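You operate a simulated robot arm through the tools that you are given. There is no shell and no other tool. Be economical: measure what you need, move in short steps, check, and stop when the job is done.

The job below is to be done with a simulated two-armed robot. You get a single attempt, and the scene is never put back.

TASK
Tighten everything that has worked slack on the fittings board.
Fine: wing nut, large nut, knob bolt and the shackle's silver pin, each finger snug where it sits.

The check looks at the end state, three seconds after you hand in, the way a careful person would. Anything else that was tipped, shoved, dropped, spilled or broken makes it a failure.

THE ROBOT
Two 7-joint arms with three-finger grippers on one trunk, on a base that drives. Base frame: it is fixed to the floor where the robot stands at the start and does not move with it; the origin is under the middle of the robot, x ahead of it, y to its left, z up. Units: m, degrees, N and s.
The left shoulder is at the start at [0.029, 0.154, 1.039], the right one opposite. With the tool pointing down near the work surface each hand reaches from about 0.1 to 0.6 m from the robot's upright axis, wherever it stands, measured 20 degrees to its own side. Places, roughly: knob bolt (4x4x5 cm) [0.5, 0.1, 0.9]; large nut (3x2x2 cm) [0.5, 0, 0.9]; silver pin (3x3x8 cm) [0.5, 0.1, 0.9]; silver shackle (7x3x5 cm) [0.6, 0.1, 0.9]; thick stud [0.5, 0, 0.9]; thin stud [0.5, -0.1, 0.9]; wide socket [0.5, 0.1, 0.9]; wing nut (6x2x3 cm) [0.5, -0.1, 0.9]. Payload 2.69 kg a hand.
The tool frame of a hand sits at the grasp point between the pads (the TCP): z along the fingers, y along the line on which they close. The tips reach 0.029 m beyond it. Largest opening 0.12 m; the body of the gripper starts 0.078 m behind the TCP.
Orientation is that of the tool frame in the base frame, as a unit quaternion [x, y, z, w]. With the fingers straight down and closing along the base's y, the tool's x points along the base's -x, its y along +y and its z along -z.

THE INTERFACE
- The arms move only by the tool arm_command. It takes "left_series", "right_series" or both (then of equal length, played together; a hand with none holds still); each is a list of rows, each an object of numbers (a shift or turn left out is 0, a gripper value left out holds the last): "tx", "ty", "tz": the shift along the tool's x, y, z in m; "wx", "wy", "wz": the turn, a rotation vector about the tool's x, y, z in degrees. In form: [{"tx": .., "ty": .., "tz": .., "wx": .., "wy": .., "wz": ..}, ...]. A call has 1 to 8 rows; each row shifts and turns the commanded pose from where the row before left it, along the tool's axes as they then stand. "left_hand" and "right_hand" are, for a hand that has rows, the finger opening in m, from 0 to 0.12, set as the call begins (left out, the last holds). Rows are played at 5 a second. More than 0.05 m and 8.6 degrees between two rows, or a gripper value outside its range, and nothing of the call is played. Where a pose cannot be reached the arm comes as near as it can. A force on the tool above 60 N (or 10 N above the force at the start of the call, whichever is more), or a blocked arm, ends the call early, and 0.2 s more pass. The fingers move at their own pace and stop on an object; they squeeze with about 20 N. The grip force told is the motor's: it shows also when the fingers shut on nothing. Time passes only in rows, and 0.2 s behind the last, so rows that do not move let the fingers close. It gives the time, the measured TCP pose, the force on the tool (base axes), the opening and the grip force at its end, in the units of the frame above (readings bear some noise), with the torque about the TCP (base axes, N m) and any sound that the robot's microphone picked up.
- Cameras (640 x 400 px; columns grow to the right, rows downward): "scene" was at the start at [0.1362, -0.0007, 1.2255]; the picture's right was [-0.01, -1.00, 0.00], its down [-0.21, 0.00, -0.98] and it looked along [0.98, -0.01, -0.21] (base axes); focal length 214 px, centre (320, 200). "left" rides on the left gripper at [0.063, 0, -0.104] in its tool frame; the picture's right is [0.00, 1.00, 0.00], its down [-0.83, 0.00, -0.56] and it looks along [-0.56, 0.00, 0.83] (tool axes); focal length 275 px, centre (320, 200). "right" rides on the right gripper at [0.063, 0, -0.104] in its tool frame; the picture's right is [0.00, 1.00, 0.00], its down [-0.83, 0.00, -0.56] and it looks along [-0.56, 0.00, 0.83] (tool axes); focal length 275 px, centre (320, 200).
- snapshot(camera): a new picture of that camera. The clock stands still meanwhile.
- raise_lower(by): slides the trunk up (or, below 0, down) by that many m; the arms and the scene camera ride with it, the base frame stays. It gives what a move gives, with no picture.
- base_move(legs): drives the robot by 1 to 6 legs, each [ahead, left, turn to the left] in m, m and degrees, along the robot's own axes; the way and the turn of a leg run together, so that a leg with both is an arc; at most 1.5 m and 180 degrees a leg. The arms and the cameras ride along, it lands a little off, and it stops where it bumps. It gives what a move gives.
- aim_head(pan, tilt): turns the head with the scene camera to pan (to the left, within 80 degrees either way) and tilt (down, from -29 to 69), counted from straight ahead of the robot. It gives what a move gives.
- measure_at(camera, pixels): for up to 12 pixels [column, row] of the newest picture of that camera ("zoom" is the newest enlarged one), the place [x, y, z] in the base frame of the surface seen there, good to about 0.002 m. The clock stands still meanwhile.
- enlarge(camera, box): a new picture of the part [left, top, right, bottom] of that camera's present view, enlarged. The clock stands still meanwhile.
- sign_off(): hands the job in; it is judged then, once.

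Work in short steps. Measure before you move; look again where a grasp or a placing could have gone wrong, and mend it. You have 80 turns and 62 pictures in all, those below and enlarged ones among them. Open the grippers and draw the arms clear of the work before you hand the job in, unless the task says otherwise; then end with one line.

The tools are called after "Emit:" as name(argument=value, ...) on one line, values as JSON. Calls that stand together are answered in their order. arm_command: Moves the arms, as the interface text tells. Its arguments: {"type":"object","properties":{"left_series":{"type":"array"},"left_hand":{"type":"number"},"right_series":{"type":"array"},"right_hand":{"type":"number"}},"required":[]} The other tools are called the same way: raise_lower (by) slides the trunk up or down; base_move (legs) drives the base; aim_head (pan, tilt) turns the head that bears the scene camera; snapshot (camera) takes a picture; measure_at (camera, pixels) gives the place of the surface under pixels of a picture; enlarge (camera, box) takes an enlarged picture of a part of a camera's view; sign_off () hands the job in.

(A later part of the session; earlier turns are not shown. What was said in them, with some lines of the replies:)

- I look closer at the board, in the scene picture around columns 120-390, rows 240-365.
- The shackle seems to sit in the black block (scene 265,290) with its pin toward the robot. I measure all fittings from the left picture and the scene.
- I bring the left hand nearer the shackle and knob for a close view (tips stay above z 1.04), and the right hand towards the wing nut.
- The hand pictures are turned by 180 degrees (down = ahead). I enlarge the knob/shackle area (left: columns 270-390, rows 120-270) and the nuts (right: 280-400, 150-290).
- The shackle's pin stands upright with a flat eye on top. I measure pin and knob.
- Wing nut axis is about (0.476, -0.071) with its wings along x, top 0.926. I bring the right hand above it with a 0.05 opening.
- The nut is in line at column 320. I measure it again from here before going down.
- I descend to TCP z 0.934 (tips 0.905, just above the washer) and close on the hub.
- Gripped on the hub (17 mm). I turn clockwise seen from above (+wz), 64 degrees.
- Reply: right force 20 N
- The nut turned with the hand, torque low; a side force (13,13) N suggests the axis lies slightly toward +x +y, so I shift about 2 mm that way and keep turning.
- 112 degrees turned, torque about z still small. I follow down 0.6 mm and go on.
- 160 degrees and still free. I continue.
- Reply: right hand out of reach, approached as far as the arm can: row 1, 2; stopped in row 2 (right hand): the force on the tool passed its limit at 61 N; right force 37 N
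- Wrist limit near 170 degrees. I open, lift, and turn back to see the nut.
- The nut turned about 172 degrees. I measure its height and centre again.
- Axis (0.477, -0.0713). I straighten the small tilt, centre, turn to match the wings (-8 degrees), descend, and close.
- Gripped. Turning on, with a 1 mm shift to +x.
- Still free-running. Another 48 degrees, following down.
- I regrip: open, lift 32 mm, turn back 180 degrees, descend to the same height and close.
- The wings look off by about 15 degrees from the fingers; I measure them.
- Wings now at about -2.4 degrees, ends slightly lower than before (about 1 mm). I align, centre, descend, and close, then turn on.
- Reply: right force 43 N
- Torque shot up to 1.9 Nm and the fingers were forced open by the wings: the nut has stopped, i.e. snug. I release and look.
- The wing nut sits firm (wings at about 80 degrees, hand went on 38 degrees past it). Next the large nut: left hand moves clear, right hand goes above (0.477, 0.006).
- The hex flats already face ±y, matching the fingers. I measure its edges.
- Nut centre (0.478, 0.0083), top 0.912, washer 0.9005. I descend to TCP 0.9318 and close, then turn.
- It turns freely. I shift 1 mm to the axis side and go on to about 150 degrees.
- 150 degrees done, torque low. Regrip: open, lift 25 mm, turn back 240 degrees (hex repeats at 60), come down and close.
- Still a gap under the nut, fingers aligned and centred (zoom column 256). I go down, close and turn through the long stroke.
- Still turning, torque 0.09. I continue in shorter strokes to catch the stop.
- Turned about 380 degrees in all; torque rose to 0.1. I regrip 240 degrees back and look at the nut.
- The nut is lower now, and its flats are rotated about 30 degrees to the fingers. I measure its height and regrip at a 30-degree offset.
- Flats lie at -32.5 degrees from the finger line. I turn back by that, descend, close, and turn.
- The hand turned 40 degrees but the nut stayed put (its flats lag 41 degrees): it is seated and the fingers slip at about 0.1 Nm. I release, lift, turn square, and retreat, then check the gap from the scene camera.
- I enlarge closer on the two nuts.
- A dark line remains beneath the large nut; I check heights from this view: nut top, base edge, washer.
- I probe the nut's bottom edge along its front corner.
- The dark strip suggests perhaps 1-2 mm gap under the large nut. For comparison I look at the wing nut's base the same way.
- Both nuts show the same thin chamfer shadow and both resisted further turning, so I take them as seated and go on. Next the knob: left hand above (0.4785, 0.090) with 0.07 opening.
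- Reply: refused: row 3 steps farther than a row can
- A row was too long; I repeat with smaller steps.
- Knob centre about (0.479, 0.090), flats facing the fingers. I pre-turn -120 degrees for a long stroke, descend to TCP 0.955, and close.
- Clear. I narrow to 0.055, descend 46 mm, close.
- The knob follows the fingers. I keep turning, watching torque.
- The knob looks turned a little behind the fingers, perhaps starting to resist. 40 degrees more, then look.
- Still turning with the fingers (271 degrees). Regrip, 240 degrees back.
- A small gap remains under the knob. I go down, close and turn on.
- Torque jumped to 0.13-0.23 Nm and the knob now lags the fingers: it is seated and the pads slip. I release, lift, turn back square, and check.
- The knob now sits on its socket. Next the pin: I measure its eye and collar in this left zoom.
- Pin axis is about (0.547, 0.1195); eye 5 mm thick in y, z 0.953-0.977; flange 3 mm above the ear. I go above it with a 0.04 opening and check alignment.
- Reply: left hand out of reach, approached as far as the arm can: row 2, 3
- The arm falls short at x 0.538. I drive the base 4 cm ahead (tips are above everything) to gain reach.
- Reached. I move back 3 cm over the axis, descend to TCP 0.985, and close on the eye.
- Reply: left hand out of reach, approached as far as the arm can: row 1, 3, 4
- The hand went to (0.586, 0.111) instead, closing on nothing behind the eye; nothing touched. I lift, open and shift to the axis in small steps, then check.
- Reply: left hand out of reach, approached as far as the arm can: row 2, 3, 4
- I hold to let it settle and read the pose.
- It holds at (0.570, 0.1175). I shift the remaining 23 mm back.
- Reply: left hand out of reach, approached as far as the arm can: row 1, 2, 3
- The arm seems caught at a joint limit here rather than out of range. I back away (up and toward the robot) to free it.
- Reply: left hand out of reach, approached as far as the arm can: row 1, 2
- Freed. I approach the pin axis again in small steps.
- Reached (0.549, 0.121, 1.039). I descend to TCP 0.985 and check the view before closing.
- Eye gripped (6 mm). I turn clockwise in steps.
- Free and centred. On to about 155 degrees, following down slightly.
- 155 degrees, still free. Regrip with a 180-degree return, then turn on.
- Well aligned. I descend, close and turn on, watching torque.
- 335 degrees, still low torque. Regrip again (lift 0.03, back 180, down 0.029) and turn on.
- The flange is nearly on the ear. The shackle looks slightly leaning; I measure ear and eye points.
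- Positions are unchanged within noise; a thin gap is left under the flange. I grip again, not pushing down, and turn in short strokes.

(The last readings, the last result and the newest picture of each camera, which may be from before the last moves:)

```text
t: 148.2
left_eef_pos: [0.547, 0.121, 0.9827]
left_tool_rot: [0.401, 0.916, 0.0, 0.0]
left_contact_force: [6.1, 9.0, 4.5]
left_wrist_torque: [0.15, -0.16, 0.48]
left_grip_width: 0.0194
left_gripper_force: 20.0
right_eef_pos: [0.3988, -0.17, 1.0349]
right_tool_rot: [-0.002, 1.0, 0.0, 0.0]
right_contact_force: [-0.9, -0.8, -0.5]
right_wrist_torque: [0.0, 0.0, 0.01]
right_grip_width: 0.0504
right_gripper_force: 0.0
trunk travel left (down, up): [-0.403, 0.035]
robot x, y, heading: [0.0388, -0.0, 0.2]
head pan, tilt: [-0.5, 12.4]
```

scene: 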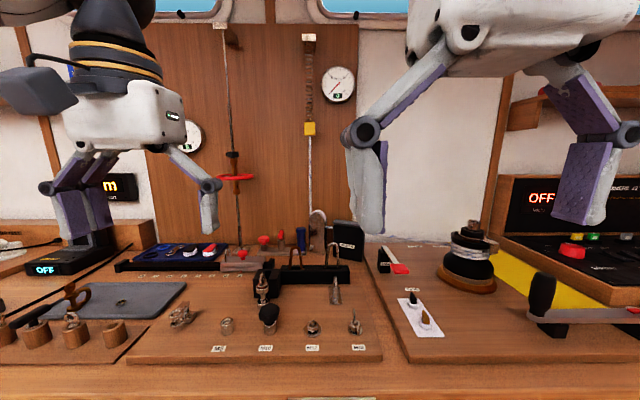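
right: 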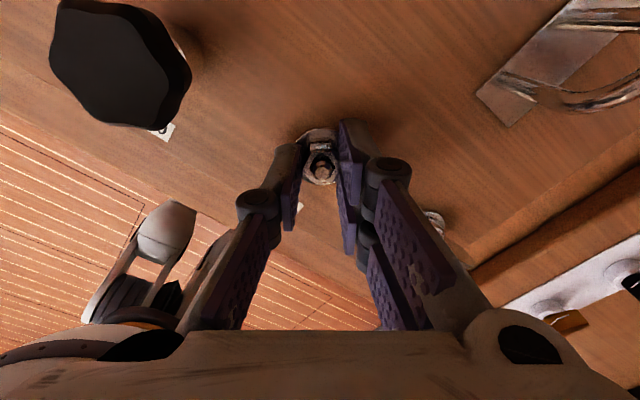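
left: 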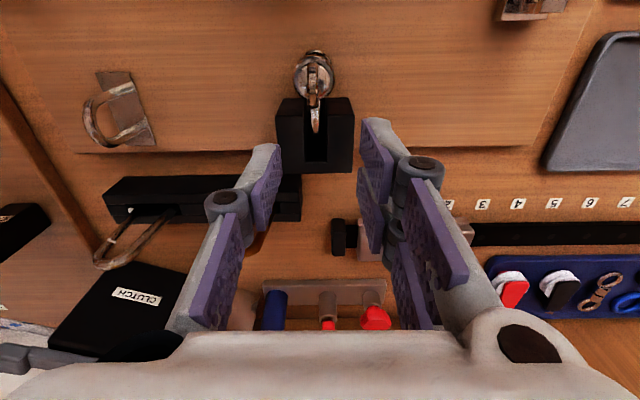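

Torque 0.5 Nm and the eye forces the fingers apart (19 mm): the pin is snug. I open, lift clear, turn square, and look.

Emit:
arm_command(left_series=[{}, {"tz": -0.02}, {"tz": -0.02}, {"tz": -0.03, "wz": -8.5}, {"wz": -8.5, "tz": -0.02}, {"wz": -8.5}, {"wz": -8.5}, {"wz": -8.5}], left_hand=0.05)

Emit:
arm_command(left_series=[{"wz": -4.5, "tx": 0.03}, {"tx": 0.03, "ty": 0.03}, {"tx": 0.03, "ty": 0.03}, {"ty": 0.03}, {"ty": 0.02}])

Emit:
enlarge(camera="scene", box=[225, 265, 325, 345])

Emit:
snapshot(camera="scene")

```text
t: 150.1
left_eef_pos: [0.5459, 0.1195, 1.072]
left_tool_rot: [0.038, 0.999, 0.0, 0.0]
left_contact_force: [0.0, 0.2, 0.7]
left_wrist_torque: [0.02, -0.03, 0.03]
left_grip_width: 0.0499
left_gripper_force: 0.1
right_eef_pos: [0.3994, -0.1695, 1.0357]
right_tool_rot: [-0.002, 1.0, 0.0, 0.0]
right_contact_force: [-0.6, 0.0, 0.0]
right_wrist_torque: [-0.02, 0.01, -0.01]
right_grip_width: 0.0502
right_gripper_force: 0.1
trunk travel left (down, up): [-0.403, 0.035]
robot x, y, heading: [0.04, 0.0019, 0.4]
head pan, tilt: [-0.5, 12.4]
```

```text
t: 151.2
left_eef_pos: [0.4574, 0.2328, 1.0755]
left_tool_rot: [0.001, 1.0, 0.0, 0.0]
left_contact_force: [-0.5, -0.3, 0.0]
left_wrist_torque: [0.0, -0.01, -0.04]
left_grip_width: 0.0499
left_gripper_force: 0.0
right_eef_pos: [0.3981, -0.1711, 1.0355]
right_tool_rot: [-0.003, 1.0, 0.0, 0.0]
right_contact_force: [0.2, 0.6, -0.6]
right_wrist_torque: [0.02, -0.04, -0.02]
right_grip_width: 0.0501
right_gripper_force: 0.1
trunk travel left (down, up): [-0.403, 0.035]
robot x, y, heading: [0.0416, 0.0017, 0.2]
head pan, tilt: [-0.5, 12.4]
```

```text
5.00 times, centred on (275, 305) of scene
```

zoom: 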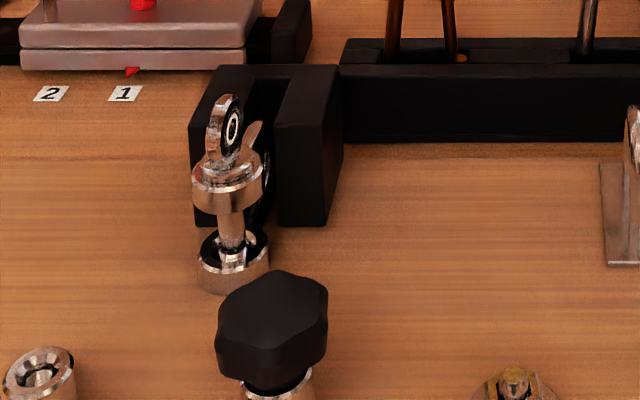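

```text
8 pictures are left
```

scene: 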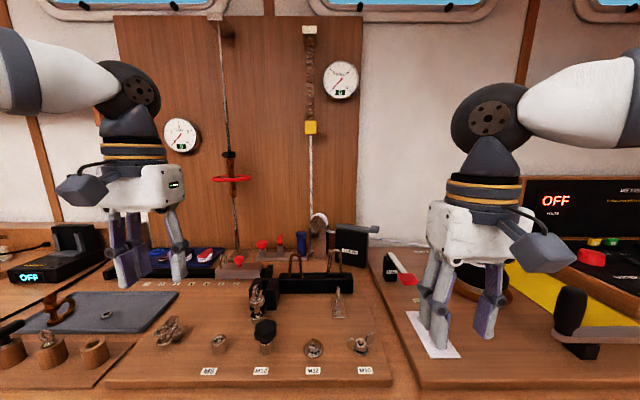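

Pin seated, eye upright. To be sure of the large nut I want a flat side view: I bring the right hand in front of it, tilted so that its camera looks low across the board.

Emit:
arm_command(right_series=[{"ty": 0.045}, {"ty": 0.045}, {"ty": 0.045}, {"ty": 0.044}, {"wy": -8}, {"wy": -8}, {"wy": -8}, {"wy": -8}])

Emit:
arm_command(right_series=[{"wy": -8}, {"tx": 0.021, "tz": 0.025}, {"tx": 0.021, "tz": 0.025}, {"tx": 0.02, "tz": 0.024}, {}])

Emit:
snapshot(camera="right")

```text
t: 153.1
left_eef_pos: [0.4568, 0.2332, 1.0739]
left_tool_rot: [0.002, 1.0, 0.0, 0.0]
left_contact_force: [-0.3, -0.1, -0.1]
left_wrist_torque: [0.03, 0.01, 0.03]
left_grip_width: 0.0501
left_gripper_force: 0.1
right_eef_pos: [0.3977, 0.0093, 1.0352]
right_tool_rot: [-0.003, 0.961, 0.002, 0.276]
right_contact_force: [-0.9, -0.5, 0.3]
right_wrist_torque: [-0.01, -0.02, 0.01]
right_grip_width: 0.05
right_gripper_force: 0.1
trunk travel left (down, up): [-0.403, 0.035]
robot x, y, heading: [0.038, -0.0011, 0.3]
head pan, tilt: [-0.5, 12.4]
```

```text
t: 154.2
left_eef_pos: [0.4569, 0.2322, 1.0731]
left_tool_rot: [0.001, 1.0, 0.0, 0.0]
left_contact_force: [-0.5, 0.5, 0.3]
left_wrist_torque: [0.0, 0.03, -0.02]
left_grip_width: 0.0501
left_gripper_force: 0.1
right_eef_pos: [0.3965, 0.008, 0.9391]
right_tool_rot: [-0.002, 0.94, 0.002, 0.342]
right_contact_force: [-0.1, 0.1, -0.4]
right_wrist_torque: [0.0, 0.0, 0.02]
right_grip_width: 0.05
right_gripper_force: 0.1
trunk travel left (down, up): [-0.403, 0.035]
robot x, y, heading: [0.0374, -0.0002, 0.1]
head pan, tilt: [-0.5, 12.4]
```

```text
7 pictures are left
```

right: 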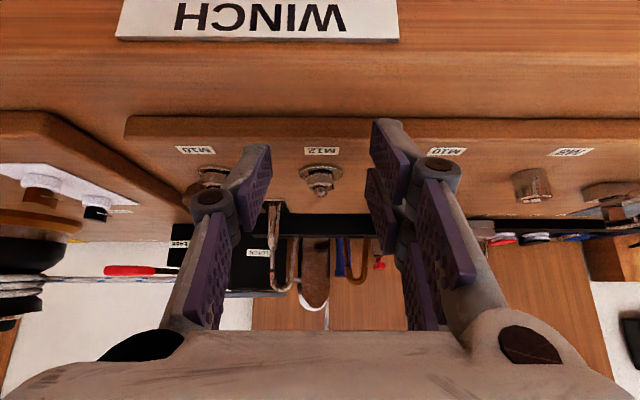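

The nut is visible at (320,178). I enlarge it.

Emit:
enlarge(camera="right", box=[290, 155, 350, 205])

```text
8.00 times, centred on (320, 180) of right
```

zoom: 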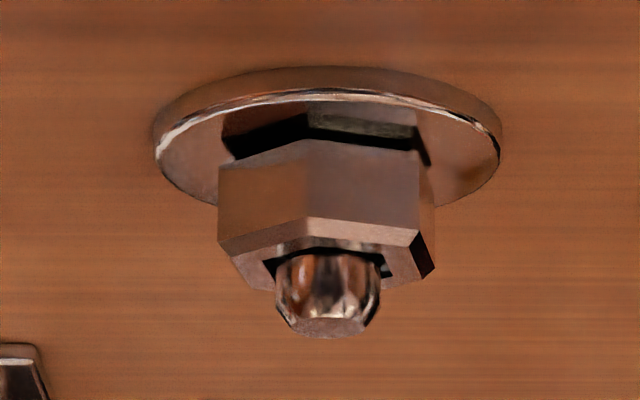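

Nut top at 0.911 over the washer at 0.9003 equals an M12 nut's full height (10.8 mm), and the dark rim is its lower chamfer: it is seated. I draw the right hand and the left hand back clear.

Emit:
arm_command(right_series=[{"tx": -0.021, "tz": -0.025}, {"tx": -0.021, "tz": -0.025}, {"tx": -0.02, "tz": -0.024}, {"wy": 8}, {"wy": 8}, {"wy": 8}, {"wy": 8}, {"wy": 8}], left_series=[{"tz": -0.02, "tx": 0.02}, {"tz": -0.02, "tx": 0.02}, {"tx": 0.02}, {"tx": 0.02}, {}, {}, {}, {}], right_hand=0.08, left_hand=0.08)

Emit:
arm_command(right_series=[{"tz": -0.03, "tx": 0.02, "ty": -0.02}, {"tz": -0.03, "tx": 0.02, "ty": -0.03}, {"tx": 0.02, "ty": -0.04}, {"ty": -0.03}, {}])

Emit:
enlarge(camera="scene", box=[110, 250, 390, 390])

```text
t: 156.1
left_eef_pos: [0.3765, 0.2333, 1.1136]
left_tool_rot: [0.0, 1.0, 0.0, 0.0]
left_contact_force: [0.8, -0.1, 0.4]
left_wrist_torque: [-0.02, -0.01, 0.01]
left_grip_width: 0.08
left_gripper_force: 0.0
right_eef_pos: [0.398, 0.0078, 1.0365]
right_tool_rot: [-0.004, 1.0, 0.001, -0.001]
right_contact_force: [-0.3, -0.2, 0.4]
right_wrist_torque: [-0.03, -0.02, 0.02]
right_grip_width: 0.08
right_gripper_force: 0.1
trunk travel left (down, up): [-0.403, 0.035]
robot x, y, heading: [0.0397, 0.001, 0.3]
head pan, tilt: [-0.5, 12.4]
```

```text
t: 157.2
left_eef_pos: [0.3765, 0.2332, 1.1129]
left_tool_rot: [0.001, 1.0, -0.001, 0.001]
left_contact_force: [-0.4, -0.8, 0.4]
left_wrist_torque: [-0.03, 0.03, -0.03]
left_grip_width: 0.0798
left_gripper_force: 0.0
right_eef_pos: [0.3384, -0.1107, 1.0952]
right_tool_rot: [-0.002, 1.0, 0.0, 0.0]
right_contact_force: [-0.4, 0.4, -0.6]
right_wrist_torque: [-0.02, 0.01, 0.0]
right_grip_width: 0.0801
right_gripper_force: 0.1
trunk travel left (down, up): [-0.403, 0.035]
robot x, y, heading: [0.0405, -0.0002, 0.1]
head pan, tilt: [-0.5, 12.4]
```

```text
2.29 times, centred on (250, 320) of scene
```

zoom: 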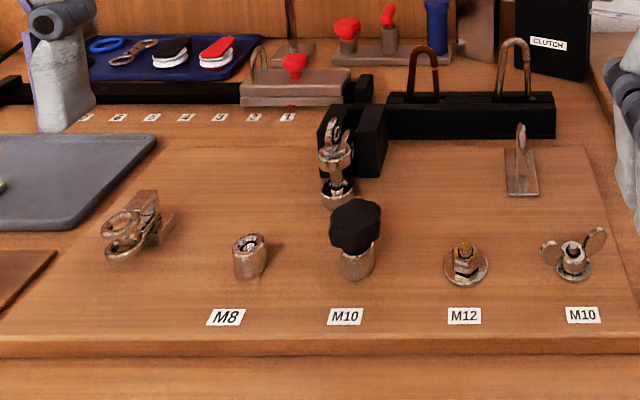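

Everything stands in place. One close look at the knob's seat and the large nut.

Emit:
enlarge(camera="scene", box=[250, 335, 330, 375])

Emit:
measure_at(camera="zoom", pixels=[[120, 60], [120, 115], [130, 130], [130, 138], [130, 146], [130, 155], [160, 140]])

```text
8.00 times, centred on (290, 355) of scene
```

zoom: 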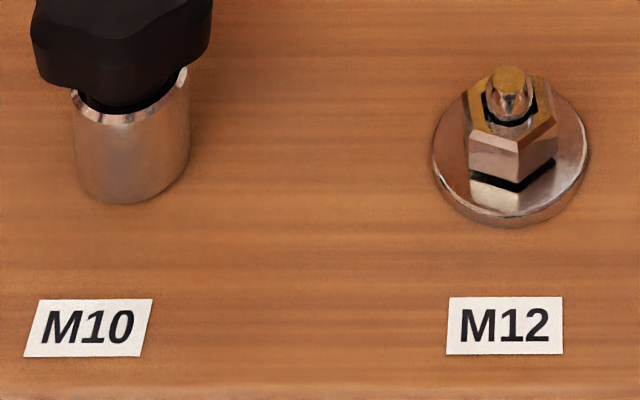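

```text
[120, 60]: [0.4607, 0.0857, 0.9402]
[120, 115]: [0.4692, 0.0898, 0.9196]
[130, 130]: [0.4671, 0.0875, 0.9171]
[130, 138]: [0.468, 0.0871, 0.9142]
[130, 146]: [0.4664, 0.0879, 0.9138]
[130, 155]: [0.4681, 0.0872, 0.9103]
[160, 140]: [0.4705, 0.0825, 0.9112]
```

The knob's collar sits on the socket rim, the nut is down on its washer, and both hands are clear. I hand in.

Emit:
sign_off()

```text
The job is handed in.
```

I tightened the wing nut, large nut, knob bolt and shackle pin until each stopped turning, then handed the job in with both grippers open and clear. The large nut and knob are only as tight as the finger pads could grip, about 0.1–0.2 Nm. I read the large nut as seated from its measured height, because a thin dark line still shows beneath it.
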